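You operate a simulated robot arm through the tools that you are given. There is no shell and no other tool. Be economical: measure what you need, move in short steps, check, and stop when the job is done.

You are at the controls of a simulated two-armed robot. One attempt, no reset.

JOB
Wash the green block in the bath at 60 C.
Fine: it goes in the basket; lid shut, wait till Wash goes out, leave the bath on.
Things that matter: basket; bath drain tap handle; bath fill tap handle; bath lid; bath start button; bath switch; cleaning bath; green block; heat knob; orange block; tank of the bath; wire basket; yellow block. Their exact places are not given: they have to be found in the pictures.

Only the result counts: the job must be done as asked and must still hold three seconds after the hand-in. Knocking over, shifting, dropping, spilling or breaking anything else fails it. A push-on lid holds only when it is set on centred and level and pressed home; a screw cap is set on level and turned clockwise until tight.

ROBOT AND FRAMES
Two 7-joint arms with two-finger grippers on one trunk, hanging from a carriage that runs on a gantry, over the field with the corners [0.494, -2.497], [0.483, 0.003], [-0.697, -0.002], [-0.686, -2.502] (x, y) and turns from -4.747 to 7.261 rad about z. Base frame: it is fixed where the carriage stands at the start and does not move with it; the origin is on the floor, on the carriage's upright axis, x ahead of it, y to its left, z up. Lengths are in m, angles in rad, forces in N, time in s.
The left shoulder is at the start at [0, 0.236, 1.577], the right one opposite. With the tool pointing down near the work surface each hand reaches from about 0.1 to 0.62 m from the robot's upright axis, wherever it stands, measured 20 degrees to its own side. Places, roughly: basket [0.4, 0.4, 0.8]; bath drain tap handle [0.4, 0.5, 0.9]; bath fill tap handle [0.7, 0.3, 1]; bath lid [0.6, 0.6, 1.1]; bath start button [0.4, 0.5, 0.8]; bath switch [0.4, 0.7, 0.8]; cleaning bath [0.5, 0.6, 0.9]; heat knob [0.4, 0.6, 0.8]; tank of the bath [0.5, 0.6, 0.9]. Payload 3.43 kg a hand.
The tool frame of a hand sits at the grasp point between the pads (the TCP): z along the fingers, y along the line on which they close. The tips reach 0.03 m beyond it. The gripper opens to 0.104 m. The gripper's body begins 0.057 m behind the TCP.
Orientation is that of the tool frame in the base frame, as a unit quaternion [w, x, y, z]. With the fingers straight down and closing along the base's y, the tool's x points along the base's -x, its y along +y and its z along -z.

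CONTROLS
- The arms move only by the tool step_arm. It takes "left_motion", "right_motion" or both (then of equal length, played together; a hand with none holds still); each is a list that holds one entry, the list of rows, each a list of 7 numbers: the shift along the tool's x, y, z in units of 20 mm (1.0 is 20 mm), then the turn, a rotation vector about the tool's x, y, z in units of 6 degrees (1.0 is 6 degrees), then the closure, from 0 (fully open) to 1 (shut). In form: [[[tx, ty, tz, wx, wy, wz, jaw], ...]]. A call has 1 to 12 rows; each row shifts and turns the commanded pose from where the row before left it, along the tool's axes as they then stand. A call with a number of a shift or a turn outside -1 to 1 is refused whole. Rows are played at 5 a second. More than 0.05 m and 0.15 rad between two rows, or a gripper value outside its range, and nothing of the call is played. A pose out of reach is approached as far as the arm can. The call stops where the force on the tool passes 40 N (or 10 N more than at its start, if that is more) or the arm is blocked; 0.2 s more then pass. The fingers move at their own pace (about 0.045 m/s each) and stop on an object; they squeeze with about 38 N. The grip force told is the motor's: it shows also when the fingers shut on nothing. Time passes only in rows, and 0.2 s behind the last, so rows that do not move let the fingers close. It gives the time, the measured TCP pose, the force on the tool (base axes), the opening and the grip force at its end, in the units of the frame above (readings bear some noise), with the torque about the TCP (base axes, N m) and any sound that the robot's microphone picked up.
- Cameras (640 x 400 px; columns grow to the right, rows downward): "scene" is now at [0.2498, 0.0469, 1.6988]; the picture's right is [0.69, -0.73, 0.00], its down [-0.62, -0.59, -0.51] and it looks along [0.37, 0.35, -0.86] (base axes); focal length 288 px, centre (320, 200). "left" rides on the left gripper at [0.067, -0.018, -0.09] in its tool frame; the picture's right is [0.25, 0.97, 0.00], its down [-0.73, 0.19, -0.66] and it looks along [-0.64, 0.17, 0.75] (tool axes); focal length 218 px, centre (320, 200). "right" rides on the right gripper at [0.067, 0.018, -0.09] in its tool frame; the picture's right is [-0.25, 0.97, 0.00], its down [-0.73, -0.19, -0.66] and it looks along [-0.64, -0.17, 0.75] (tool axes); focal length 218 px, centre (320, 200).
- get_image(camera): a new picture of that camera. No time passes.
- move_column(by): slides the trunk up (or, below 0, down) by that many m; the arms and the scene camera ride with it, the base frame stays. It gives what a move gives, with no picture.
- steer(legs): drives the robot by 1 to 6 legs, each [ahead, left, turn to the left] in m, m and rad, along the robot's own axes; the way and the turn of a leg run together, so that a leg with both is an arc; at most 1.5 m and 3.142 rad a leg. The arms and the cameras ride along, it lands a little off, and it stops where it bumps. It keeps to its track: a leg is cut to what the track allows. It gives what a move gives.
- pan_tilt(pan, tilt): turns the head with the scene camera to pan (to the left, within 1.501 rad either way) and tilt (down, from -0.506 to 1.204), counted from straight ahead of the robot. It gives what a move gives.
- point_at(camera, pixels): for up to 12 pixels [column, row] of the newest picture of that camera ("zoom" is the newest enlarged one), the place [x, y, z] in the base frame of the surface seen there, good to about 0.002 m. No time passes.
- zoom(camera, box): a new picture of the part [left, top, right, bottom] of that camera's present view, enlarged. No time passes.
- hand_in(): hands the job in; it is judged then, once.

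Go step by step. Measure first, check grasps and placings, and put right what went wrong. The budget is 80 turns and 58 pictures, counting those below and the enlarged ones. Unless the task says otherwise, let go and move clear before handing in, and close with one line.

The tools are called as a command line: name --argument value ..., lists and objects as JSON in quotes. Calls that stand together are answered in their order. step_arm: Moves the arms, as the interface text tells. Its arguments: {"type":"object","properties":{"left_motion":{"type":"array","items":{"type":"array","items":{"type":"array","items":{"type":"number"}}}},"right_motion":{"type":"array","items":{"type":"array","items":{"type":"array","items":{"type":"number"}}}}},"required":[]} The other tools are called the same way: move_column (by) slides the trunk up or down; steer (legs) drives the base; pan_tilt (pan, tilt) turns the head that bears the scene camera; get_image (camera) takes a picture; point_at (camera, pixels) gives the place of the surface under pixels of a picture; zoom (camera, box) takes an enlarged picture of a part of a camera's view; hand_in () hands the job in.

At the start:

```text
clock: 0.0
left_tool_pos: [0.4042, 0.4531, 1.2372]
left_tcp_rot: [0.0, 0.0, 1.0, 0.0]
left_force: [0.2, -0.2, 0.6]
left_ft_torque: [0.0, -0.02, 0.05]
left_width: 0.1039
left_finger_force: 0.0
right_tool_pos: [0.4021, 0.0307, 1.2582]
right_tcp_rot: [0.001, 0.0, 1.0, 0.0]
right_force: [0.2, -0.3, -0.1]
right_ft_torque: [-0.03, -0.03, 0.0]
right_width: 0.104
right_finger_force: 0.0
trunk travel left (down, up): [-0.487, 0.153]
robot x, y, heading: [0.0005, -0.0008, -0.004]
head pan, tilt: [0.756, 1.033]
```

scene: 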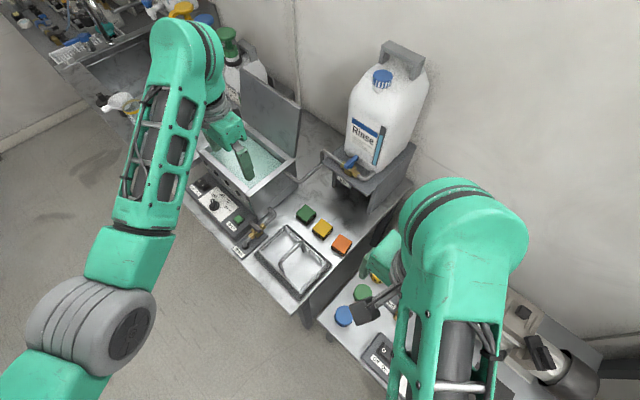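
right: 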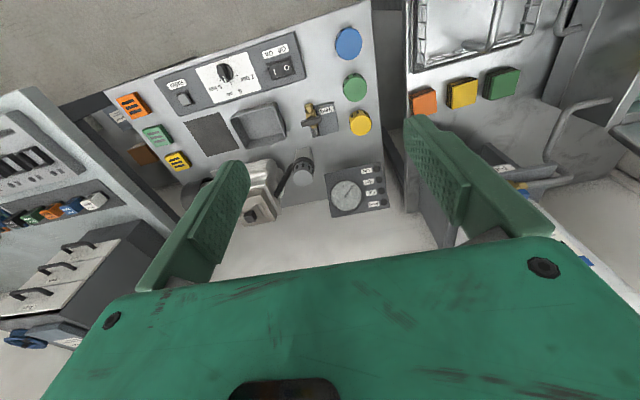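
left: 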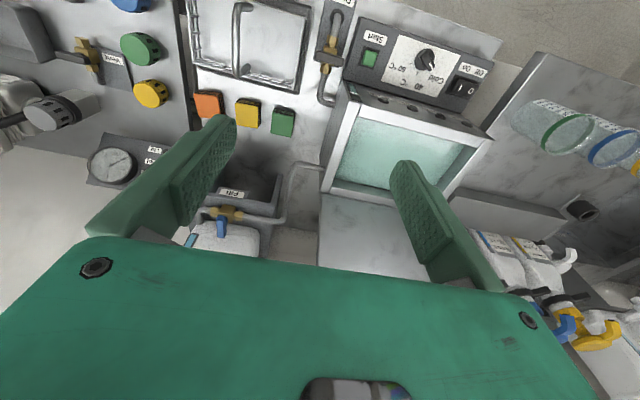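

The left picture shows the basket (about 245,40), the three blocks (283,120 is green), the panel (420,65) and the open bath. I'll enlarge the panel and the bath and measure.

zoom --camera "left" --box '[180, 0, 500, 200]'

zoom --camera "scene" --box '[180, 40, 440, 300]'

point_at --camera "left" --pixels '[[283, 115], [247, 110], [208, 98], [237, 10], [236, 70], [370, 58], [428, 58], [462, 87], [345, 180], [467, 150], [400, 150], [332, 45]]'

point_at --camera "scene" --pixels '[[307, 213], [290, 265], [301, 250], [268, 172], [245, 65], [298, 105], [350, 162], [340, 165], [215, 205], [198, 185], [238, 220], [265, 215]]'

```text
2.00 times, centred on (340, 100) of left
```

zoom: 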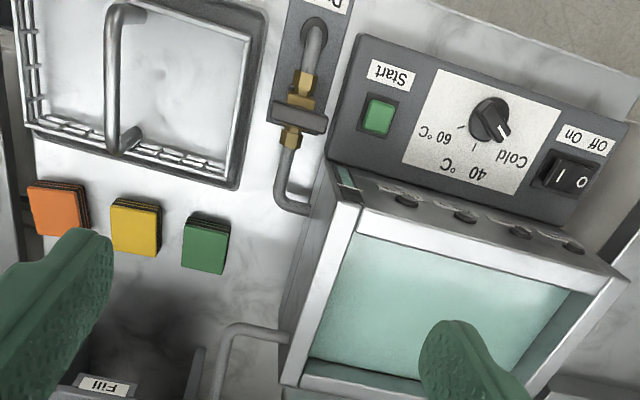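

```text
1.54 times, centred on (310, 170) of scene
```

zoom: 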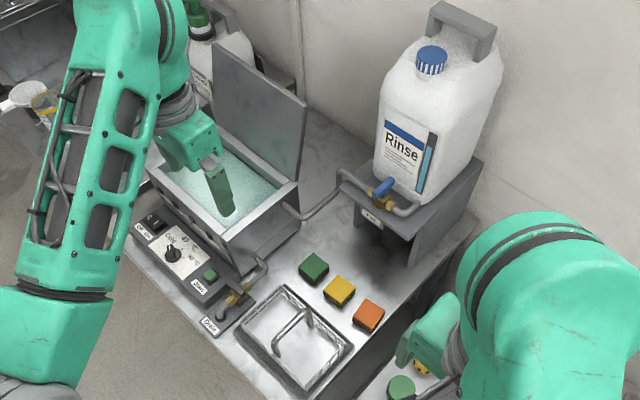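

```text
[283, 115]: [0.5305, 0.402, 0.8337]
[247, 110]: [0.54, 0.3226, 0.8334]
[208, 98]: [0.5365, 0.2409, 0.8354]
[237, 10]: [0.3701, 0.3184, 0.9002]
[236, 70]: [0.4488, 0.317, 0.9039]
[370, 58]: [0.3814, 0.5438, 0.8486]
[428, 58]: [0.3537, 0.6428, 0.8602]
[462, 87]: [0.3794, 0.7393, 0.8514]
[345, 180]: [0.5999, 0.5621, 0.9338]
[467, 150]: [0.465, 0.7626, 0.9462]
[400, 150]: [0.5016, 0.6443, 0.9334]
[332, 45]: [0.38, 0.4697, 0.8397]
```

```text
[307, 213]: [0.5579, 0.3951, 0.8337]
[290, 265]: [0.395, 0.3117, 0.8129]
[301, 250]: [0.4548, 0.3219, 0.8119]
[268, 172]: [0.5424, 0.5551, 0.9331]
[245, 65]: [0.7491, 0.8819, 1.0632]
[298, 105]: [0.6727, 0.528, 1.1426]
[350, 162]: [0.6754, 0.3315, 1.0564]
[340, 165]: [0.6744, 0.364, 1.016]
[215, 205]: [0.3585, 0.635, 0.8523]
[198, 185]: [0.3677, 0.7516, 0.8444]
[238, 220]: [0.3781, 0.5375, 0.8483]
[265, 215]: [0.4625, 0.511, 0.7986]
```

Bath seems to hold water already; I need to see the lamps, taps, knob and level. I'll enlarge those.

zoom --camera "left" --box '[340, 10, 500, 110]'

zoom --camera "scene" --box '[190, 120, 310, 195]'

zoom --camera "scene" --box '[220, 140, 380, 240]'

```text
4.00 times, centred on (420, 60) of left
```

zoom: 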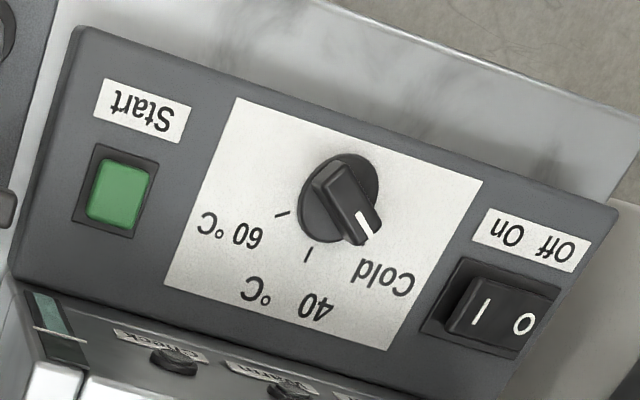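

```text
5.33 times, centred on (250, 158) of scene
```

zoom: 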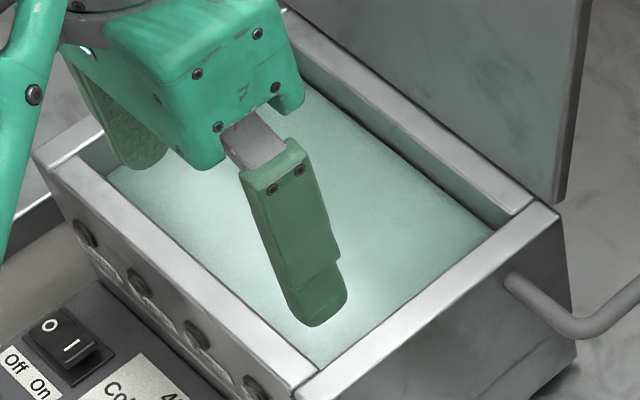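

```text
4.00 times, centred on (300, 190) of scene
```

zoom: 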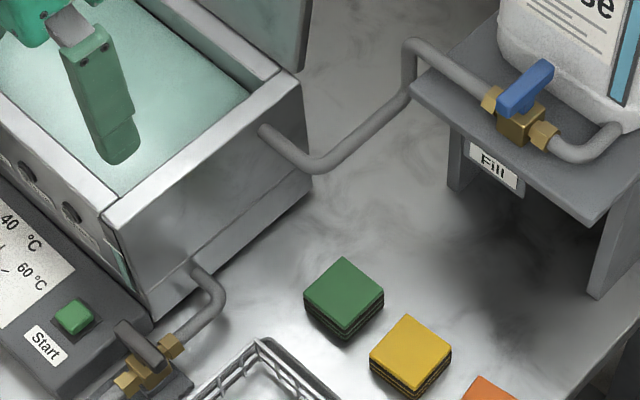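

Both taps' handles lie across their pipes (shut), the switch shows off, the knob points to Cold. I'll drive closer and turn left so the left hand gets to the bath, and look at its front.

steer --legs '[[0.15, 0, 0], [0, 0, 0.9]]'

get_image --camera "left"

get_image --camera "scene"

```text
clock: 3.7
left_tool_pos: [0.0447, 0.5975, 1.2376]
left_tcp_rot: [0.0, -0.436, 0.9, 0.001]
left_force: [0.0, 0.4, -0.6]
left_ft_torque: [-0.01, 0.01, 0.01]
left_width: 0.1039
left_finger_force: 0.1
right_tool_pos: [0.3755, 0.3348, 1.2592]
right_tcp_rot: [-0.001, -0.437, 0.9, 0.0]
right_force: [-0.2, 0.6, 0.0]
right_ft_torque: [-0.02, -0.01, -0.03]
right_width: 0.1042
right_finger_force: 0.1
trunk travel left (down, up): [-0.487, 0.153]
robot x, y, heading: [0.1488, -0.0012, 0.9]
head pan, tilt: [0.756, 1.033]
```

```text
49 pictures are left
```

left: 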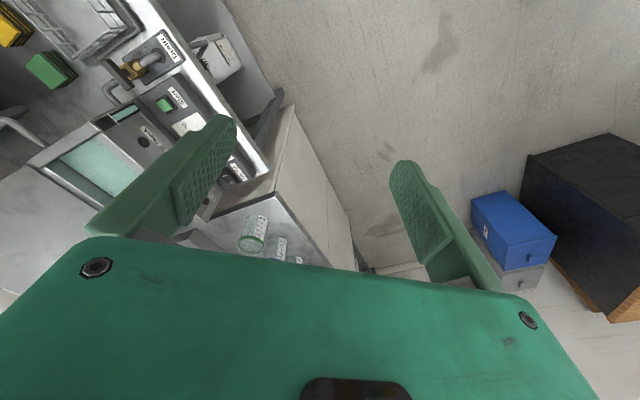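

```text
48 pictures are left
```

scene: 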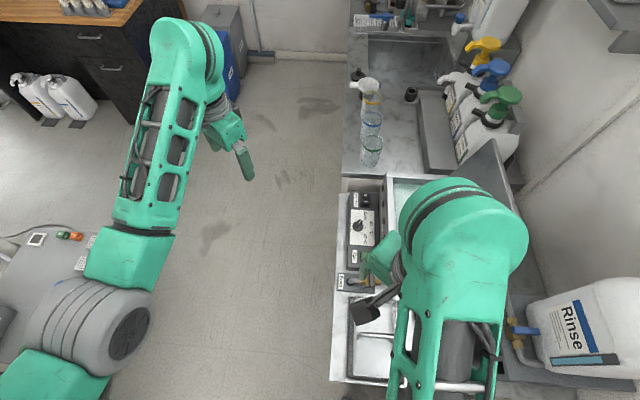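

The gauge is at about (125,113) in the left picture. Enlarging it and the lamp row.

zoom --camera "left" --box '[60, 60, 220, 160]'

zoom --camera "scene" --box '[330, 170, 410, 300]'

```text
4.00 times, centred on (140, 110) of left
```

zoom: 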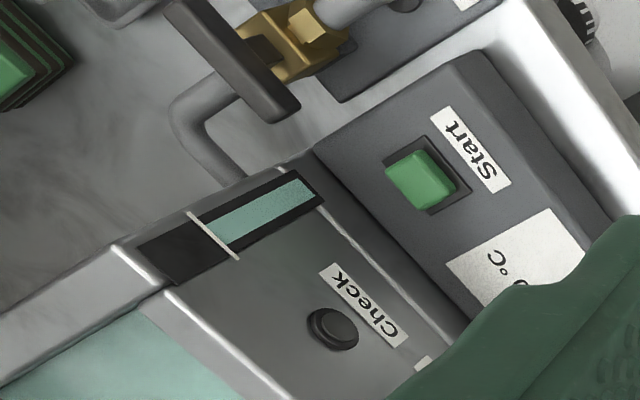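

```text
3.08 times, centred on (370, 235) of scene
```

zoom: 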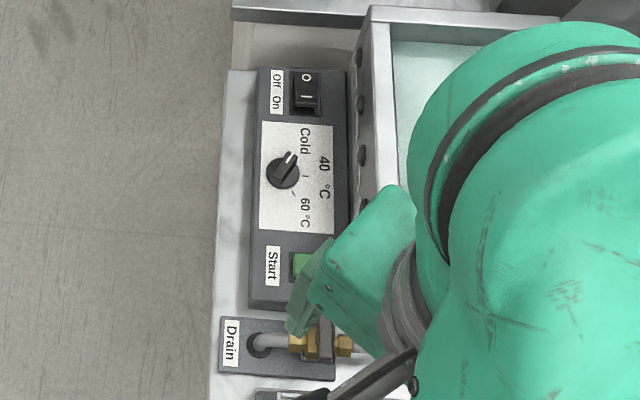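

Water reaches the gauge mark, taps shut, knob on Cold, switch off. The right arm blocks the view, so I'll draw it back and up.

step_arm --right_motion '[[[1, -0.7, -0.5, 0, 0, 0, 0.8], [1, -0.7, -0.5, 0, 0, 0, 0.8], [1, -0.7, -0.5, 0, 0, 0, 0.8], [1, -0.7, -0.5, 0, 0, 0, 0.8], [1, -0.7, -0.5, 0, 0, 0, 0.8], [1, -0.7, -0.5, 0, 0, 0, 0.8], [1, -0.7, -0.5, 0, 0, 0, 0.8], [1, -0.7, -0.5, 0, 0, 0, 0.8], [1, -0.7, -0.5, 0, 0, 0, 0.8]]]'

get_image --camera "scene"

```text
clock: 5.7
left_tool_pos: [0.0457, 0.5978, 1.2372]
left_tcp_rot: [0.0, -0.435, 0.9, 0.0]
left_force: [-0.4, 0.2, -1.0]
left_ft_torque: [-0.02, -0.01, 0.01]
left_width: 0.1037
left_finger_force: 0.1
right_tool_pos: [0.3671, 0.1648, 1.2165]
right_tcp_rot: [0.002, -0.435, 0.9, 0.002]
right_force: [-0.3, 0.2, -0.2]
right_ft_torque: [0.02, 0.03, 0.0]
right_width: 0.021
right_finger_force: 0.1
right hand out of reach, approached as far as the arm can: row 1, 2, 3, 4, 5, 6, 7, 8, 9
trunk travel left (down, up): [-0.487, 0.153]
robot x, y, heading: [0.1493, -0.0016, 0.903]
head pan, tilt: [0.756, 1.033]
```

```text
45 pictures are left
```

scene: 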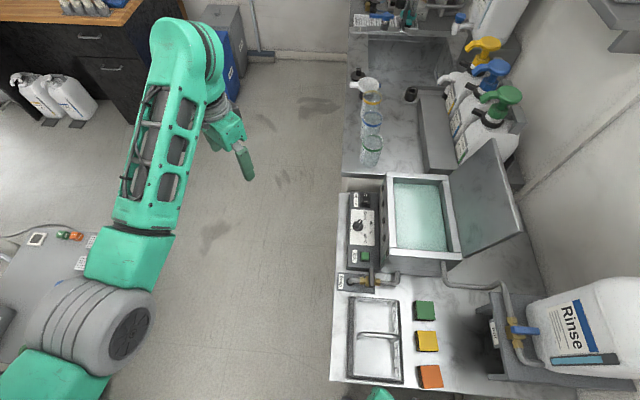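

Clear view now. Measuring the bath, lid, panel and basket.

zoom --camera "scene" --box '[330, 130, 530, 270]'

point_at --camera "scene" --pixels '[[387, 177], [447, 175], [460, 257], [391, 250], [493, 143], [524, 230], [456, 190], [455, 195], [420, 215], [449, 250], [390, 185], [415, 178]]'

point_at --camera "scene" --pixels '[[349, 298], [401, 298], [346, 377], [401, 382], [375, 335], [397, 337], [357, 330], [424, 310], [427, 341], [430, 376], [376, 315], [376, 360]]'

point_at --camera "scene" --pixels '[[364, 195], [364, 203], [359, 225], [366, 255], [345, 195], [372, 278], [525, 330], [600, 280], [349, 255], [376, 240]]'

```text
2.86 times, centred on (430, 200) of scene
```

zoom: 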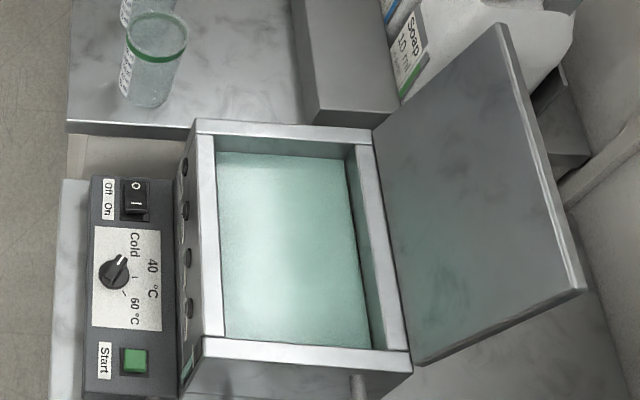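

```text
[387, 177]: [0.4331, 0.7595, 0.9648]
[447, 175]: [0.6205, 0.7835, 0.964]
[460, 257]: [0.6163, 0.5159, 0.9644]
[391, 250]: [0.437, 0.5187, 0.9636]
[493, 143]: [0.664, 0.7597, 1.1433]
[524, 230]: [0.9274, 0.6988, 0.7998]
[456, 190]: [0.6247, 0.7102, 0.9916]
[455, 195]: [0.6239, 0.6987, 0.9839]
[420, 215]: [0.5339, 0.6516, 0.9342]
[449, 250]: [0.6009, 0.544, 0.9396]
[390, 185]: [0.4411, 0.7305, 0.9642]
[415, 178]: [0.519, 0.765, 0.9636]
```

```text
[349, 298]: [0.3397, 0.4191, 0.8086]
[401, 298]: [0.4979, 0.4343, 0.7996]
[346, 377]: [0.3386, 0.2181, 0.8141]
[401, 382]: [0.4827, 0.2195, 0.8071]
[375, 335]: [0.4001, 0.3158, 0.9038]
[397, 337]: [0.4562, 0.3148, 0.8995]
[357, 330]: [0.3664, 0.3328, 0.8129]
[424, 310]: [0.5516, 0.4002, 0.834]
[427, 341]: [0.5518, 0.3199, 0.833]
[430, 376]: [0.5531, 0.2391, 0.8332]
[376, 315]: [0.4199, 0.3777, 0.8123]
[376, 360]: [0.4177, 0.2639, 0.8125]
```

```text
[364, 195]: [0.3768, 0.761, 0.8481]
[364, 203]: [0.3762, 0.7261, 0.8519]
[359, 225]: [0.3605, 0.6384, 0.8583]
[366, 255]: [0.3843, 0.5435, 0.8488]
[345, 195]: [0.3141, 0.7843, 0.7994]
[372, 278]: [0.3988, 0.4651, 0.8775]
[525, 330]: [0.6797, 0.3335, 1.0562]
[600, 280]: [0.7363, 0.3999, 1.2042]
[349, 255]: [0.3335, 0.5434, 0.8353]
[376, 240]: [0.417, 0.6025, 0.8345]
```

Rim at z≈0.964, tank interior about x 0.45–0.61, y 0.53–0.765; basket centre about (0.413, 0.318), handle along x at z 0.90. I'll draw the left hand back, then turn to heading 0 and go ahead, so the left shoulder is close to everything.

step_arm --left_motion '[[[1, 0, 0, 0, 0, 0, 0], [1, 0, 0, 0, 0, 0, 0], [1, 0, 0, 0, 0, 0, 0], [1, 0, 0, 0, 0, 0, 0], [1, 0, 0, 0, 0, 0, 0], [1, 0, 0, 0, 0, 0, 0], [1, 0, 0, 0, 0, 0, 0], [1, 0, 0, 0, 0, 0, 0]]]'

steer --legs '[[0, 0, -0.9], [0.1, 0, 0]]'

move_column --by -0.15

get_image --camera "scene"

```text
clock: 7.5
left_tool_pos: [-0.0531, 0.4796, 1.2133]
left_tcp_rot: [0.001, -0.435, 0.9, 0.003]
left_force: [0.4, 0.0, 1.2]
left_ft_torque: [0.01, -0.02, 0.0]
left_width: 0.1042
left_finger_force: 0.0
left hand out of reach, approached as far as the arm can: row 2, 3, 4, 5
right_tool_pos: [0.3655, 0.1645, 1.2164]
right_tcp_rot: [0.001, -0.436, 0.9, 0.001]
right_force: [0.5, -0.7, 0.3]
right_ft_torque: [0.01, -0.02, 0.0]
right_width: 0.0209
right_finger_force: 0.0
trunk travel left (down, up): [-0.487, 0.153]
robot x, y, heading: [0.1495, -0.0003, 0.903]
head pan, tilt: [0.756, 1.033]
```

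```text
clock: 11.0
left_tool_pos: [0.5074, 0.45, 1.2145]
left_tcp_rot: [0.002, 0.009, 1.0, 0.001]
left_force: [0.5, 0.1, -0.3]
left_ft_torque: [0.03, 0.0, 0.05]
left_width: 0.104
left_finger_force: 0.1
right_tool_pos: [0.511, -0.0732, 1.2168]
right_tcp_rot: [0.001, 0.01, 1.0, 0.001]
right_force: [0.0, 0.4, 0.3]
right_ft_torque: [0.01, -0.02, 0.03]
right_width: 0.021
right_finger_force: 0.1
trunk travel left (down, up): [-0.487, 0.153]
robot x, y, heading: [0.2473, -0.0008, -0.021]
head pan, tilt: [0.756, 1.033]
```

```text
clock: 12.7
left_tool_pos: [0.5083, 0.4499, 1.0643]
left_tcp_rot: [0.002, 0.009, 1.0, 0.002]
left_force: [-0.4, -0.6, -0.1]
left_ft_torque: [0.0, -0.03, -0.04]
left_width: 0.1039
left_finger_force: 0.0
right_tool_pos: [0.5088, -0.0733, 1.0661]
right_tcp_rot: [0.002, 0.009, 1.0, 0.002]
right_force: [0.1, 0.5, -0.2]
right_ft_torque: [0.0, 0.02, -0.03]
right_width: 0.0211
right_finger_force: 0.1
trunk travel left (down, up): [-0.337, 0.303]
robot x, y, heading: [0.2444, -0.004, -0.021]
head pan, tilt: [0.756, 1.033]
```

```text
43 pictures are left
```

scene: 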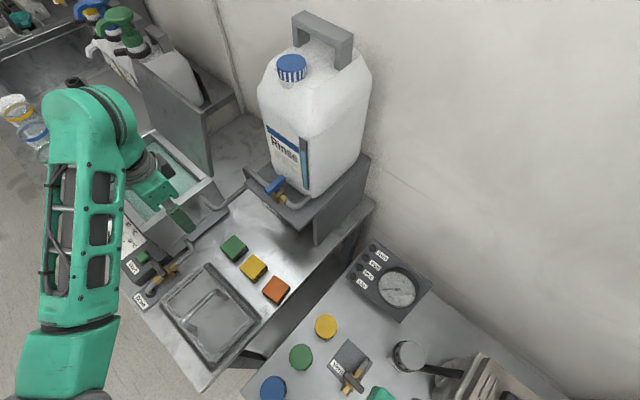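

Hand is at (0.508, 0.450, 1.064). Move over the green block (0.5515, 0.400) and turn the gripper 90° to close along x.

step_arm --left_motion '[[[-0.72, -0.83, 0, 0, 0, 0, 0.25], [-0.72, -0.83, 0, 0, 0, 0, 0.25], [-0.72, -0.83, 0, 0, 0, 0, 0.25], [0, 0, 0, 0, 0, 1, 0.25], [0, 0, 0, 0, 0, 1, 0.25], [0, 0, 0, 0, 0, 1, 0.25], [0, 0, 0, 0, 0, 1, 0.25], [0, 0, 0, 0, 0, 1, 0.25], [0, 0, 0, 0, 0, 1, 0.25], [0, 0, 0, 0, 0, 1, 0.25], [0, 0, 0, 0, 0, 1, 0.25], [0, 0, 0, 0, 0, 1, 0.25]]]'

step_arm --left_motion '[[[0, 0, 0, 0, 0, 1, 0.25], [0, 0, 0, 0, 0, 1, 0.25], [0, 0, 0, 0, 0, 1, 0.25], [0, 0, 0, 0, 0, 1, 0.25], [0, 0, 0, 0, 0, 1, 0.25], [0, 0, 0, 0, 0, 1, 0.25], [0, 0, 0, 0, 0, 0, 0.25]]]'

get_image --camera "left"

```text
clock: 15.3
left_tool_pos: [0.5487, 0.3999, 1.0628]
left_tcp_rot: [0.001, 0.464, 0.886, 0.003]
left_force: [0.4, 0.2, -0.3]
left_ft_torque: [0.0, 0.01, -0.01]
left_width: 0.0779
left_finger_force: 0.1
right_tool_pos: [0.5112, -0.0744, 1.067]
right_tcp_rot: [0.003, 0.01, 1.0, 0.001]
right_force: [0.2, -0.5, 0.1]
right_ft_torque: [0.02, -0.01, 0.01]
right_width: 0.0209
right_finger_force: 0.0
trunk travel left (down, up): [-0.337, 0.303]
robot x, y, heading: [0.2473, -0.0017, -0.017]
head pan, tilt: [0.756, 1.033]
```

```text
clock: 16.9
left_tool_pos: [0.5496, 0.3997, 1.063]
left_tcp_rot: [0.001, 0.714, 0.7, 0.003]
left_force: [0.2, 0.1, -0.2]
left_ft_torque: [-0.04, -0.01, -0.02]
left_width: 0.0779
left_finger_force: 0.1
right_tool_pos: [0.5098, -0.0742, 1.0659]
right_tcp_rot: [0.002, 0.009, 1.0, 0.001]
right_force: [0.1, 0.0, 0.2]
right_ft_torque: [-0.02, 0.0, 0.03]
right_width: 0.021
right_finger_force: 0.0
trunk travel left (down, up): [-0.337, 0.303]
robot x, y, heading: [0.2499, -0.004, -0.015]
head pan, tilt: [0.756, 1.033]
```

```text
42 pictures are left
```

left: 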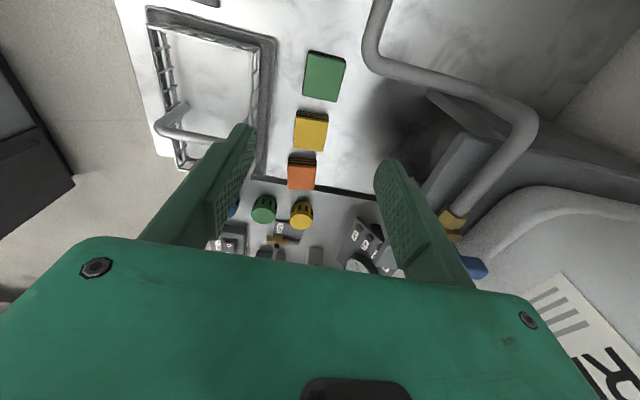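

Block and fill pipe are in view; check block corners, pipe and basket top before going down.

point_at --camera "left" --pixels '[[325, 75], [310, 55], [343, 62], [306, 94], [335, 100], [375, 45], [430, 85], [520, 130], [270, 100], [152, 22], [255, 90], [440, 130]]'

zoom --camera "left" --box '[120, 0, 360, 180]'

```text
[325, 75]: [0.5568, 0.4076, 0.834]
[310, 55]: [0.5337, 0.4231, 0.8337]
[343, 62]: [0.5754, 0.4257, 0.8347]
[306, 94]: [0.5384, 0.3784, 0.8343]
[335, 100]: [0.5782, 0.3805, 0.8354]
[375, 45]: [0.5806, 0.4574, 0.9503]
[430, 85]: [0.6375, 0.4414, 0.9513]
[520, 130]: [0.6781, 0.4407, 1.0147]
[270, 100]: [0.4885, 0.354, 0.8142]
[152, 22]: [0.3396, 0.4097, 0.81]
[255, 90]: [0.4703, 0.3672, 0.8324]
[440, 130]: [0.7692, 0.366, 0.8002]
```

```text
2.22 times, centred on (240, 90) of left
```

zoom: 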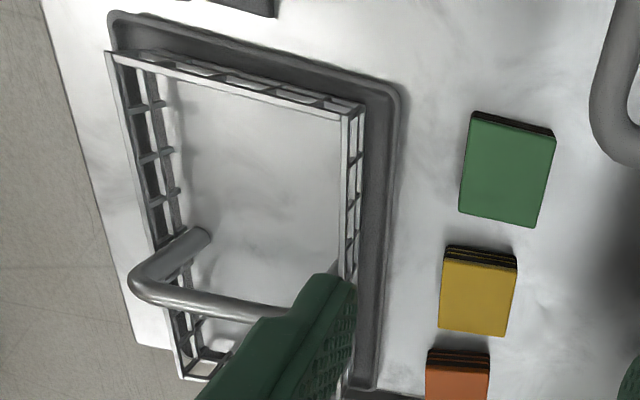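

The fill pipe at (0.58, 0.457, 0.95) would be near the gripper's camera side, so I'll turn the gripper the other way round (camera on the −y side).

step_arm --left_motion '[[[0, 0, 0, 0, 0, -1, 0.25], [0, 0, 0, 0, 0, -1, 0.25], [0, 0, 0, 0, 0, -1, 0.25], [0, 0, 0, 0, 0, -1, 0.25], [0, 0, 0, 0, 0, -1, 0.25], [0, 0, 0, 0, 0, -1, 0.25], [0, 0, 0, 0, 0, -1, 0.25], [0, 0, 0, 0, 0, -1, 0.25], [0, 0, 0, 0, 0, -1, 0.25], [0, 0, 0, 0, 0, -1, 0.25], [0, 0, 0, 0, 0, -1, 0.25], [0, 0, 0, 0, 0, -1, 0.25]]]'

step_arm --left_motion '[[[0, 0, 0, 0, 0, -1, 0.25], [0, 0, 0, 0, 0, -1, 0.25], [0, 0, 0, 0, 0, -1, 0.25], [0, 0, 0, 0, 0, -1, 0.25], [0, 0, 0, 0, 0, -1, 0.25], [0, 0, 0, 0, 0, -1, 0.25], [0, 0, 0, 0, 0, -1, 0.25], [0, 0, 0, 0, 0, -1, 0.25], [0, 0, 0, 0, 0, -1, 0.25], [0, 0, 0, 0, 0, -1, 0.25], [0, 0, 0, 0, 0, -1, 0.25], [0, 0, 0, 0, 0, -1, 0.25]]]'

step_arm --left_motion '[[[0, 0, 0, 0, 0, -1, 0.25], [0, 0, 0, 0, 0, -1, 0.25], [0, 0, 0, 0, 0, -1, 0.25], [0, 0, 0, 0, 0, -1, 0.25], [0, 0, 0, 0, 0, -1, 0.25], [0, 0, 0, 0, 0, -0.6, 0.25], [0, 0, 0, 0, 0, 0, 0.25]]]'

get_image --camera "left"

```text
clock: 19.5
left_tool_pos: [0.5498, 0.3999, 1.0645]
left_tcp_rot: [0.002, 0.165, 0.986, 0.002]
left_force: [-0.4, -0.4, 0.5]
left_ft_torque: [0.01, 0.0, -0.04]
left_width: 0.0783
left_finger_force: 0.1
right_tool_pos: [0.5102, -0.0748, 1.0668]
right_tcp_rot: [0.002, 0.009, 1.0, 0.0]
right_force: [0.0, 0.3, -0.6]
right_ft_torque: [0.02, 0.0, 0.01]
right_width: 0.021
right_finger_force: 0.0
trunk travel left (down, up): [-0.337, 0.303]
robot x, y, heading: [0.2515, -0.0036, -0.02]
head pan, tilt: [0.756, 1.033]
```

```text
clock: 22.1
left_tool_pos: [0.5503, 0.3995, 1.0638]
left_tcp_rot: [0.003, -0.446, 0.895, 0.0]
left_force: [0.3, -0.7, 0.7]
left_ft_torque: [0.03, -0.03, 0.02]
left_width: 0.0779
left_finger_force: 0.0
right_tool_pos: [0.5098, -0.073, 1.0657]
right_tcp_rot: [0.002, 0.009, 1.0, 0.0]
right_force: [-1.3, -0.1, 0.6]
right_ft_torque: [0.0, 0.0, 0.0]
right_width: 0.0209
right_finger_force: 0.0
trunk travel left (down, up): [-0.337, 0.303]
robot x, y, heading: [0.2504, -0.0005, -0.021]
head pan, tilt: [0.756, 1.033]
```

```text
clock: 23.7
left_tool_pos: [0.5511, 0.3999, 1.0635]
left_tcp_rot: [0.002, -0.686, 0.728, 0.0]
left_force: [0.0, 0.1, 0.6]
left_ft_torque: [-0.01, 0.02, -0.02]
left_width: 0.0784
left_finger_force: 0.1
right_tool_pos: [0.5098, -0.0742, 1.0669]
right_tcp_rot: [0.002, 0.01, 1.0, 0.0]
right_force: [0.5, -0.5, 0.2]
right_ft_torque: [0.0, 0.01, 0.0]
right_width: 0.0209
right_finger_force: 0.0
trunk travel left (down, up): [-0.337, 0.303]
robot x, y, heading: [0.2501, -0.0018, -0.018]
head pan, tilt: [0.756, 1.033]
```

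```text
40 pictures are left
```

left: 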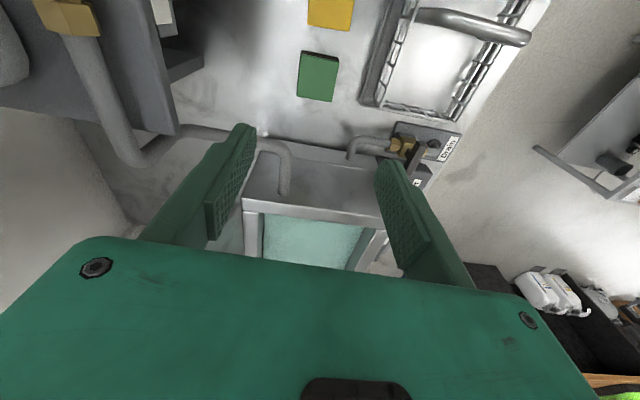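

Block is turned about +4°; I'll match that, centre on (0.556, 0.402) and go down.

step_arm --left_motion '[[[0, 0, 0, 0, 0, -0.65, 0.25], [-0.05, -0.26, 0, 0, 0, -0.65, 0.25], [0, 0, 1, 0, 0, 0, 0.25], [0, 0, 1, 0, 0, 0, 0.25], [0, 0, 1, 0, 0, 0, 0.25], [0, 0, 1, 0, 0, 0, 0.25], [0, 0, 1, 0, 0, 0, 0.25], [0, 0, 1, 0, 0, 0, 0.25], [0, 0, 1, 0, 0, 0, 0.25], [0, 0, 1, 0, 0, 0, 0.25]]]'

get_image --camera "left"

get_image --camera "scene"

```text
clock: 25.9
left_tool_pos: [0.5554, 0.4026, 0.9254]
left_tcp_rot: [-0.002, 0.733, -0.68, 0.0]
left_force: [0.0, 0.0, 0.1]
left_ft_torque: [0.0, 0.01, -0.01]
left_width: 0.0781
left_finger_force: 0.1
left hand out of reach, approached as far as the arm can: row 10
right_tool_pos: [0.5093, -0.0748, 1.0661]
right_tcp_rot: [0.001, 0.009, 1.0, 0.001]
right_force: [0.1, 0.2, -0.4]
right_ft_torque: [-0.01, -0.01, -0.02]
right_width: 0.0208
right_finger_force: 0.1
trunk travel left (down, up): [-0.337, 0.303]
robot x, y, heading: [0.2466, -0.0031, -0.019]
head pan, tilt: [0.756, 1.033]
```

```text
39 pictures are left
```

left: 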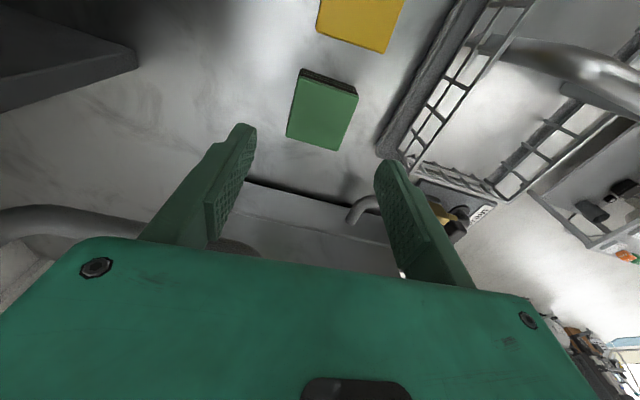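

```text
38 pictures are left
```

scene: 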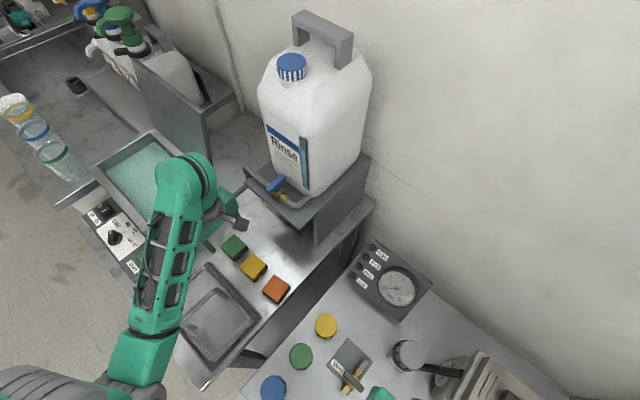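

Aligned above the block; the rest of the descent must come from the column. Check clearance beneath the right hand first.

point_at --camera "scene" --pixels '[[405, 352], [440, 370], [375, 395], [352, 375], [480, 360], [398, 285], [326, 326], [234, 246], [220, 242], [237, 258]]'

get_image --camera "right"

```text
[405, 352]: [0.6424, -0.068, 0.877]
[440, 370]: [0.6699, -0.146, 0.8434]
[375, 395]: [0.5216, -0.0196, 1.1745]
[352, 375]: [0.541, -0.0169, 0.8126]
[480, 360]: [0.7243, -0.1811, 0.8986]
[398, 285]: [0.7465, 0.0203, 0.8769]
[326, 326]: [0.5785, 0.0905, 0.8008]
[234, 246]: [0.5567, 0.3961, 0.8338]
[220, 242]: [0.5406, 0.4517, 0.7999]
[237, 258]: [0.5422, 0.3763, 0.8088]
```

```text
37 pictures are left
```

right: 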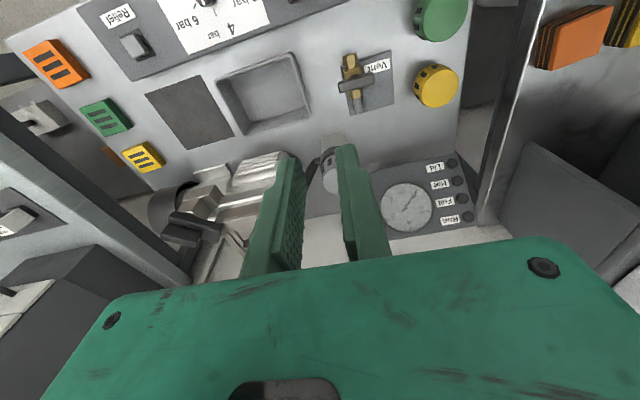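

Right side is clear. Lower 0.09 and grip.

move_column --by -0.091

get_image --camera "left"

```text
clock: 27.2
left_tool_pos: [0.5551, 0.4036, 0.8407]
left_tcp_rot: [-0.008, 0.733, -0.68, 0.002]
left_force: [0.8, -0.9, 0.8]
left_ft_torque: [0.0, -0.02, -0.05]
left_width: 0.078
left_finger_force: 0.1
right_tool_pos: [0.5088, -0.0751, 0.9777]
right_tcp_rot: [0.002, 0.01, 1.0, 0.001]
right_force: [0.1, 0.6, -0.3]
right_ft_torque: [-0.03, 0.0, 0.02]
right_width: 0.0209
right_finger_force: 0.0
trunk travel left (down, up): [-0.246, 0.394]
robot x, y, heading: [0.2451, 0.0012, -0.018]
head pan, tilt: [0.756, 1.033]
```

```text
36 pictures are left
```

left: 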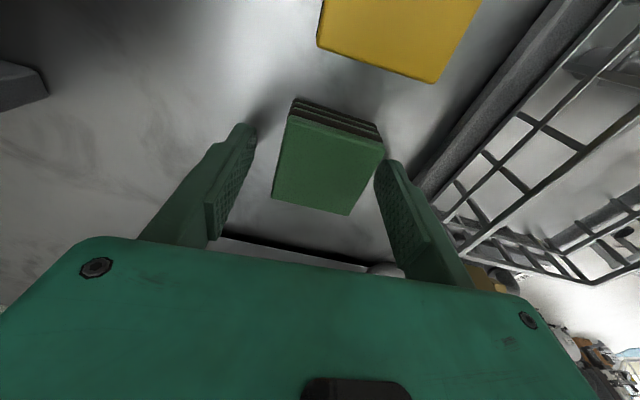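

Check the block's angle once at close range.

point_at --camera "left" --pixels '[[293, 115], [381, 148], [276, 194], [346, 211], [330, 165], [322, 44], [433, 80]]'

```text
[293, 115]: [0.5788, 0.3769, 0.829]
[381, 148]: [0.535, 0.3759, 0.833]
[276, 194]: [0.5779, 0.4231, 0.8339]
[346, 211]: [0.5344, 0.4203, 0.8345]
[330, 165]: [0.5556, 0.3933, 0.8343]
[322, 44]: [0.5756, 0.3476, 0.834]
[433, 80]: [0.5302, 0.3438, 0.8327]
```

Good: block square on. Go 6 mm lower and close.

step_arm --left_motion '[[[0.15, 0, 0.3, 0, 0, 0.3, 0.25], [0, 0, 0, 0, 0, 0, 0.6], [0, 0, 0, 0, 0, 0, 0.8], [0, 0, 0, 0, 0, 0, 1], [0, 0, 0, 0, 0, 0, 1], [0, 0, 0, 0, 0, 0, 1]]]'

move_column --by 0.1

get_image --camera "left"

```text
clock: 28.6
left_tool_pos: [0.5553, 0.4006, 0.8347]
left_tcp_rot: [-0.007, 0.722, -0.692, 0.002]
left_force: [-2.8, -6.4, 32.2]
left_ft_torque: [-0.03, 0.74, 0.01]
left_width: 0.0498
left_finger_force: 37.4
left hand out of reach, approached as far as the arm can: row 1
right_tool_pos: [0.5081, -0.0733, 0.9753]
right_tcp_rot: [0.001, 0.009, 1.0, 0.001]
right_force: [0.7, 0.0, -0.2]
right_ft_torque: [0.0, 0.03, 0.03]
right_width: 0.0208
right_finger_force: 0.0
trunk travel left (down, up): [-0.246, 0.394]
robot x, y, heading: [0.2481, -0.0032, -0.019]
head pan, tilt: [0.756, 1.033]
```

```text
clock: 29.9
left_tool_pos: [0.5557, 0.4004, 0.9306]
left_tcp_rot: [-0.002, 0.722, -0.691, 0.0]
left_force: [0.5, 0.5, -1.6]
left_ft_torque: [-0.01, -0.01, 0.0]
left_width: 0.0493
left_finger_force: 38.2
right_tool_pos: [0.5103, -0.075, 1.0742]
right_tcp_rot: [0.001, 0.01, 1.0, 0.001]
right_force: [0.2, 0.1, 1.0]
right_ft_torque: [0.03, 0.01, 0.04]
right_width: 0.0207
right_finger_force: 0.0
trunk travel left (down, up): [-0.346, 0.294]
robot x, y, heading: [0.2485, -0.0045, -0.022]
head pan, tilt: [0.756, 1.033]
```

```text
35 pictures are left
```

left: 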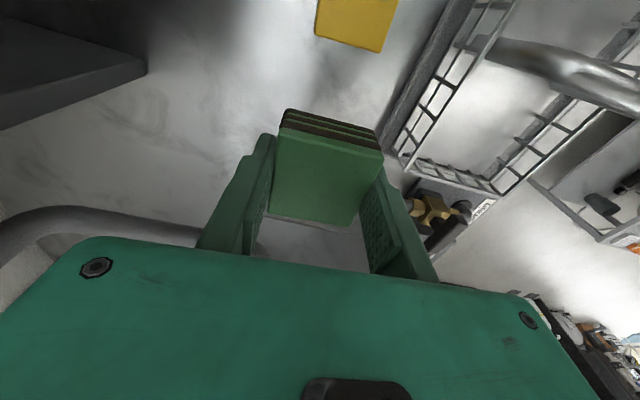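

Block is held. Now measure the basket's rim and handle in this view.

zoom --camera "left" --box '[380, 0, 640, 200]'

point_at --camera "zoom" --pixels '[[60, 390], [295, 465], [320, 20], [590, 215]]'

point_at --camera "left" --pixels '[[405, 160], [495, 192], [512, 0], [632, 75], [520, 52], [560, 68], [600, 85], [480, 45], [628, 82], [460, 155], [450, 180], [475, 80]]'

```text
2.00 times, centred on (510, 100) of left
```

zoom: 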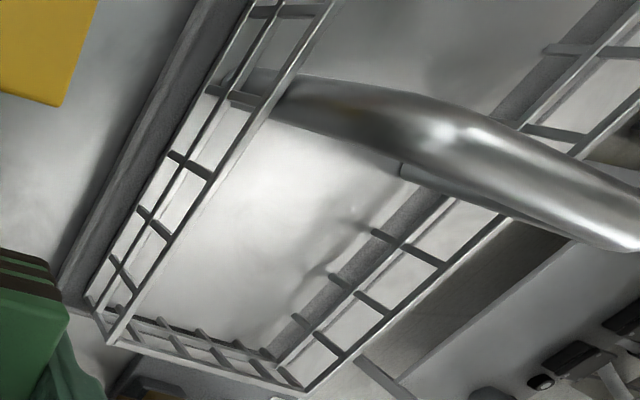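

```text
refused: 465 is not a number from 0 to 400
```

```text
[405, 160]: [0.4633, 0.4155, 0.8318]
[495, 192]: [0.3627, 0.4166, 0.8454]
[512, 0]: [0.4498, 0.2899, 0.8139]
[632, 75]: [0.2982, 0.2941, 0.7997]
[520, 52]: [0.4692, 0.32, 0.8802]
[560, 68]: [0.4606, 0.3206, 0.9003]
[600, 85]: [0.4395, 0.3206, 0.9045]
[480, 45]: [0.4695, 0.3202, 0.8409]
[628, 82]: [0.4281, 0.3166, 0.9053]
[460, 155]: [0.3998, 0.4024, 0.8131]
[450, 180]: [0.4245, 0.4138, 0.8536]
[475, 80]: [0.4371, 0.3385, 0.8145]
```

Basket: rim z≈0.853, x 0.355–0.47, y 0.22–0.416, handle at y 0.32. Carry the block to (0.413, 0.370) above the basket.

step_arm --left_motion '[[[0.149, 0.9, 0, 0, 0, 0, 1], [0.149, 0.9, 0, 0, 0, 0, 1], [0.149, 0.9, 0, 0, 0, 0, 1], [0.149, 0.9, 0, 0, 0, 0, 1], [0.149, 0.9, 0, 0, 0, 0, 1], [0.149, 0.9, 0, 0, 0, 0, 1], [0.149, 0.9, 0, 0, 0, 0, 1], [0.149, 0.9, 0, 0, 0, 0, 1], [0, 0, 0, 0, 0, 0, 1]]]'

get_image --camera "left"

zoom --camera "scene" --box '[100, 200, 300, 400]'

```text
clock: 31.9
left_tool_pos: [0.4119, 0.3745, 0.9361]
left_tcp_rot: [-0.001, 0.722, -0.692, 0.0]
left_force: [-0.5, 0.4, -0.8]
left_ft_torque: [-0.03, 0.02, 0.01]
left_width: 0.0495
left_finger_force: 38.1
left hand out of reach, approached as far as the arm can: row 7
right_tool_pos: [0.5107, -0.0732, 1.0752]
right_tcp_rot: [0.003, 0.009, 1.0, 0.001]
right_force: [0.6, 0.0, -0.1]
right_ft_torque: [0.02, 0.02, -0.01]
right_width: 0.0208
right_finger_force: 0.1
trunk travel left (down, up): [-0.346, 0.294]
robot x, y, heading: [0.2497, -0.0016, -0.023]
head pan, tilt: [0.756, 1.033]
```

```text
33 pictures are left
```

left: 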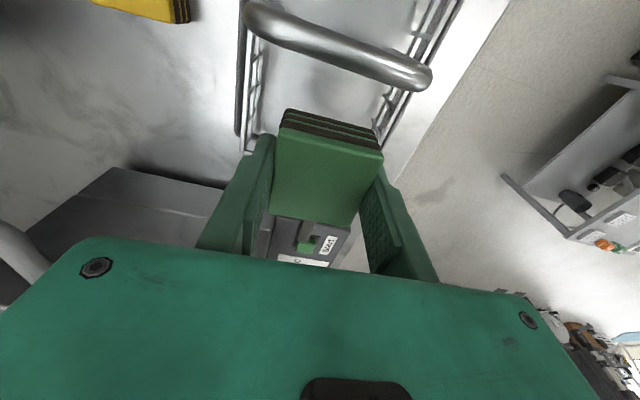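

```text
2.00 times, centred on (200, 300) of scene
```

zoom: 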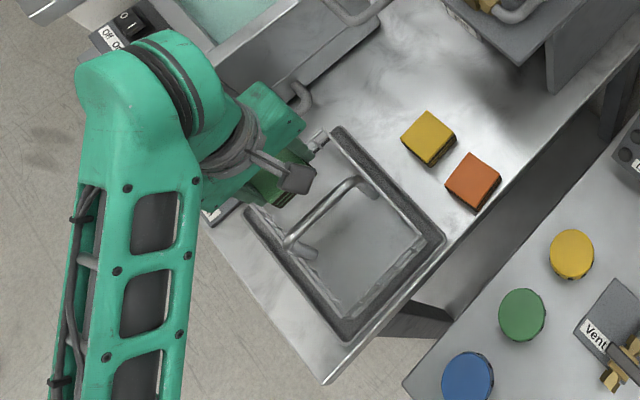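

Above the gap between handle and far wall. Lower to just over the basket floor, watching force.

move_column --by -0.08

get_image --camera "left"

```text
clock: 33.1
left_tool_pos: [0.4107, 0.3734, 0.8543]
left_tcp_rot: [-0.001, 0.722, -0.692, 0.002]
left_force: [0.9, -0.2, -2.4]
left_ft_torque: [0.01, 0.02, 0.01]
left_width: 0.0496
left_finger_force: 38.5
right_tool_pos: [0.5099, -0.0746, 0.9955]
right_tcp_rot: [0.001, 0.01, 1.0, 0.001]
right_force: [-0.9, -0.2, -0.3]
right_ft_torque: [0.01, 0.02, 0.02]
right_width: 0.0207
right_finger_force: 0.0
trunk travel left (down, up): [-0.266, 0.374]
robot x, y, heading: [0.2472, -0.005, -0.018]
head pan, tilt: [0.756, 1.033]
```

```text
31 pictures are left
```

left: 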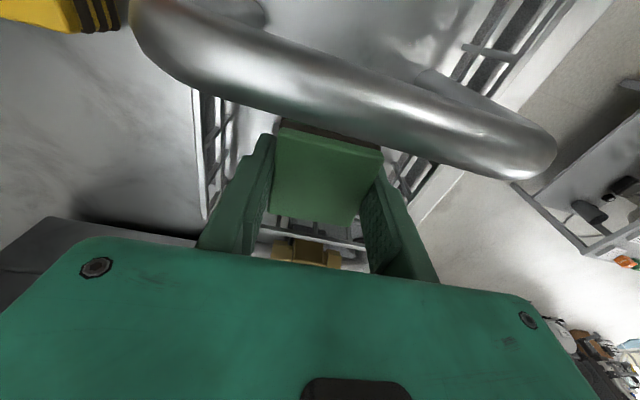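

Inside the basket walls, nothing touched. Lower 5 mm more, open a little, and rise.

move_column --by -0.006

step_arm --left_motion '[[[0, 0, 0, 0, 0, 0, 0.48], [0, 0, 0, 0, 0, 0, 0.4], [0, 0, 0, 0, 0, 0, 0.4]]]'

move_column --by 0.14

get_image --camera "left"

```text
clock: 33.6
left_tool_pos: [0.411, 0.3744, 0.849]
left_tcp_rot: [-0.001, 0.721, -0.693, 0.0]
left_force: [-0.5, -0.6, -2.2]
left_ft_torque: [-0.01, 0.02, 0.0]
left_width: 0.0492
left_finger_force: 37.5
right_tool_pos: [0.5106, -0.0739, 0.9884]
right_tcp_rot: [0.002, 0.01, 1.0, 0.0]
right_force: [0.8, 0.6, -0.7]
right_ft_torque: [-0.03, 0.0, -0.02]
right_width: 0.0209
right_finger_force: 0.1
trunk travel left (down, up): [-0.26, 0.38]
robot x, y, heading: [0.2448, -0.0025, -0.022]
head pan, tilt: [0.756, 1.033]
```

```text
clock: 34.5
left_tool_pos: [0.4119, 0.3732, 0.848]
left_tcp_rot: [-0.001, 0.722, -0.692, 0.001]
left_force: [0.2, 0.7, -0.3]
left_ft_torque: [0.0, 0.02, -0.03]
left_width: 0.0625
left_finger_force: 0.1
right_tool_pos: [0.5099, -0.0736, 0.9898]
right_tcp_rot: [0.001, 0.01, 1.0, 0.001]
right_force: [-0.1, 0.3, -0.4]
right_ft_torque: [0.03, -0.03, 0.01]
right_width: 0.0207
right_finger_force: 0.0
trunk travel left (down, up): [-0.26, 0.38]
robot x, y, heading: [0.2489, 0.0012, -0.015]
head pan, tilt: [0.756, 1.033]
```

```text
clock: 36.1
left_tool_pos: [0.4129, 0.3744, 0.9895]
left_tcp_rot: [0.0, 0.722, -0.692, 0.0]
left_force: [0.4, 0.7, 0.8]
left_ft_torque: [-0.02, 0.01, -0.02]
left_width: 0.0621
left_finger_force: 0.0
right_tool_pos: [0.5098, -0.0739, 1.1303]
right_tcp_rot: [0.001, 0.01, 1.0, 0.001]
right_force: [-1.4, -0.5, -0.3]
right_ft_torque: [0.0, 0.01, -0.01]
right_width: 0.0207
right_finger_force: 0.1
trunk travel left (down, up): [-0.4, 0.24]
robot x, y, heading: [0.2494, -0.0027, -0.023]
head pan, tilt: [0.756, 1.033]
```

```text
30 pictures are left
```

left: 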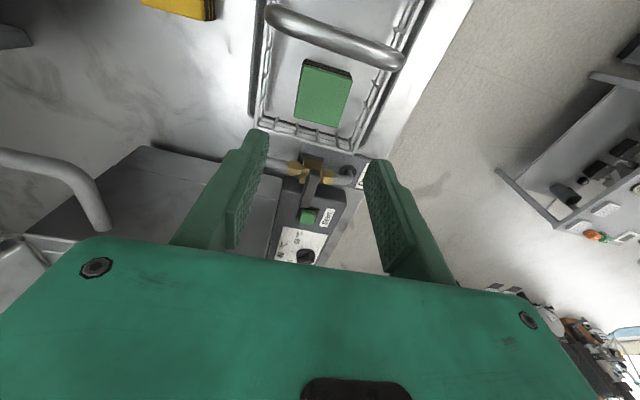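

The green block lies in the basket. Back the robot up 0.12 m (handle is too close now) and turn the gripper back to close along y.

steer --legs '[[-0.12, 0, 0]]'

step_arm --left_motion '[[[0, 0, 0, 0, 0, 1, 0.4], [0, 0, 0, 0, 0, 1, 0.4], [0, 0, 0, 0, 0, 1, 0.4], [0, 0, 0, 0, 0, 1, 0.4], [0, 0, 0, 0, 0, 1, 0.4], [0, 0, 0, 0, 0, 1, 0.4], [0, 0, 0, 0, 0, 1, 0.4], [0, 0, 0, 0, 0, 1, 0.4], [0, 0, 0, 0, 0, 1, 0.4], [0, 0, 0, 0, 0, 1, 0.4], [0, 0, 0, 0, 0, 1, 0.4], [0, 0, 0, 0, 0, 1, 0.4]]]'

step_arm --left_motion '[[[0, 0, 0, 0, 0, 1, 0.4], [0, 0, 0, 0, 0, 1, 0.4], [0, 0, 0, 0, 0, 1, 0.4], [0, 0, 0, 0, 0, 0.4, 0.4], [-1, -0.46, 0, 0, 0, 0, 0.4], [-1, -0.46, 0, 0, 0, 0, 0.4], [-1, -0.46, 0, 0, 0, 0, 0.4], [-1, -0.46, 0, 0, 0, 0, 0.4], [-1, -0.46, 0, 0, 0, 0, 0.4], [-1, -0.46, 0, 0, 0, 0, 0.4], [0, 0, 0, 0, 0, 0, 0.4]]]'

get_image --camera "left"

```text
clock: 37.4
left_tool_pos: [0.2923, 0.3768, 0.9897]
left_tcp_rot: [-0.001, 0.721, -0.693, 0.0]
left_force: [0.6, 0.3, 0.3]
left_ft_torque: [0.02, 0.0, -0.01]
left_width: 0.0625
left_finger_force: 0.1
right_tool_pos: [0.3901, -0.0715, 1.1304]
right_tcp_rot: [0.002, 0.009, 1.0, 0.001]
right_force: [-0.4, 0.2, -0.6]
right_ft_torque: [0.02, -0.02, 0.02]
right_width: 0.0207
right_finger_force: 0.1
trunk travel left (down, up): [-0.4, 0.24]
robot x, y, heading: [0.1317, 0.0006, -0.023]
head pan, tilt: [0.756, 1.033]
```

```text
clock: 40.0
left_tool_pos: [0.2928, 0.3757, 0.99]
left_tcp_rot: [0.001, -0.175, 0.985, 0.0]
left_force: [-0.3, -0.3, 0.2]
left_ft_torque: [-0.02, 0.01, 0.02]
left_width: 0.0626
left_finger_force: 0.0
right_tool_pos: [0.3925, -0.0718, 1.1297]
right_tcp_rot: [0.002, 0.01, 1.0, 0.002]
right_force: [-0.3, 0.1, 0.2]
right_ft_torque: [0.0, -0.01, 0.01]
right_width: 0.0208
right_finger_force: 0.2
trunk travel left (down, up): [-0.4, 0.24]
robot x, y, heading: [0.1269, -0.0013, -0.019]
head pan, tilt: [0.756, 1.033]
```

```text
clock: 42.4
left_tool_pos: [0.4135, 0.3199, 0.9896]
left_tcp_rot: [0.0, 0.0, 1.0, 0.001]
left_force: [-1.3, -0.1, 0.0]
left_ft_torque: [-0.03, 0.02, -0.01]
left_width: 0.0623
left_finger_force: 0.0
right_tool_pos: [0.3919, -0.0724, 1.1297]
right_tcp_rot: [0.002, 0.01, 1.0, 0.002]
right_force: [0.1, 0.4, 0.0]
right_ft_torque: [0.05, -0.01, -0.01]
right_width: 0.0209
right_finger_force: 0.3
trunk travel left (down, up): [-0.4, 0.24]
robot x, y, heading: [0.1297, 0.0021, -0.023]
head pan, tilt: [0.756, 1.033]
```

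```text
29 pictures are left
```

left: 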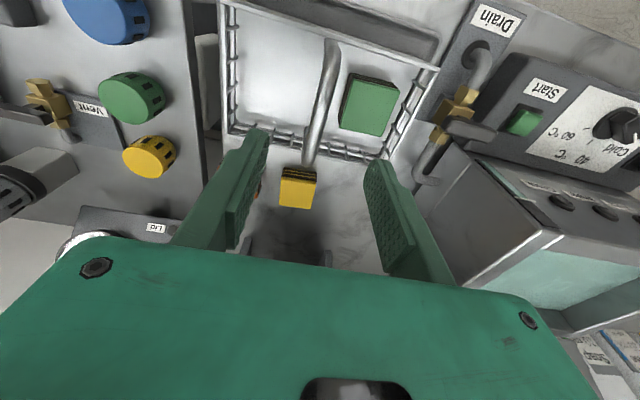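

Hand is over the handle. Re-measure handle and basket rim from here.

point_at --camera "left" --pixels '[[331, 48], [325, 90], [312, 150], [224, 3], [438, 70], [232, 133], [372, 162], [403, 105], [370, 105]]'

zoom --camera "left" --box '[420, 120, 640, 340]'

```text
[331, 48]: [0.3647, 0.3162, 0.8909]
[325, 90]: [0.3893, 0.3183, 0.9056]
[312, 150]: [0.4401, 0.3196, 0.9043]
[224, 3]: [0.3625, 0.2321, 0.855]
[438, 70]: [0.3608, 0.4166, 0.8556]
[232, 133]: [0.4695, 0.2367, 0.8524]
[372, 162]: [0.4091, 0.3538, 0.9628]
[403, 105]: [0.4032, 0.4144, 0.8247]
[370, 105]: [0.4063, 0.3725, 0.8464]
```

```text
1.82 times, centred on (530, 230) of left
```

zoom: 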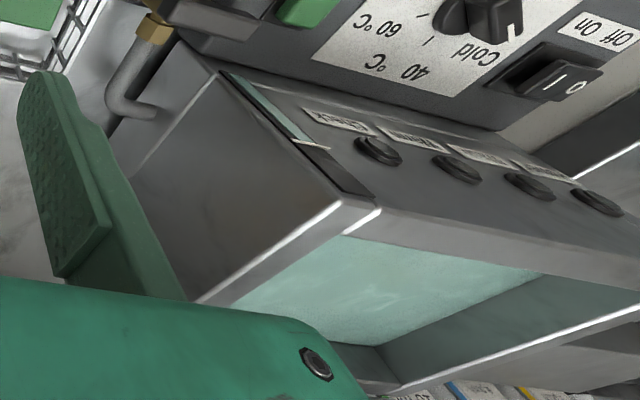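

Handle centred at y≈0.318, top 0.905. Lower the column and grip it.

move_column --by -0.092

step_arm --left_motion '[[[0, 0, 0, 0, 0, 0, 0.7], [0, 0, 0, 0, 0, 0, 1], [0, 0, 0, 0, 0, 0, 1], [0, 0, 0, 0, 0, 0, 1], [0, 0, 0, 0, 0, 0, 1]]]'

```text
clock: 43.6
left_tool_pos: [0.4142, 0.3203, 0.8966]
left_tcp_rot: [0.0, 0.0, 1.0, 0.0]
left_force: [-0.5, -0.3, 0.6]
left_ft_torque: [0.02, -0.01, 0.0]
left_width: 0.0624
left_finger_force: 0.0
right_tool_pos: [0.3912, -0.0711, 1.0368]
right_tcp_rot: [0.002, 0.01, 1.0, 0.002]
right_force: [0.2, -0.7, -0.7]
right_ft_torque: [0.01, -0.04, 0.0]
right_width: 0.0206
right_finger_force: 0.0
trunk travel left (down, up): [-0.308, 0.332]
robot x, y, heading: [0.13, -0.0006, -0.023]
head pan, tilt: [0.756, 1.033]
```

```text
clock: 44.8
left_tool_pos: [0.4123, 0.3205, 0.8973]
left_tcp_rot: [0.0, 0.0, 1.0, -0.001]
left_force: [0.3, 0.3, -0.8]
left_ft_torque: [0.0, -0.12, 0.01]
left_width: 0.0122
left_finger_force: 37.9
right_tool_pos: [0.3921, -0.0706, 1.037]
right_tcp_rot: [0.002, 0.009, 1.0, 0.001]
right_force: [-0.2, 0.4, 0.8]
right_ft_torque: [0.01, 0.02, 0.05]
right_width: 0.0206
right_finger_force: 0.2
trunk travel left (down, up): [-0.308, 0.332]
robot x, y, heading: [0.1274, -0.0013, -0.019]
head pan, tilt: [0.756, 1.033]
```

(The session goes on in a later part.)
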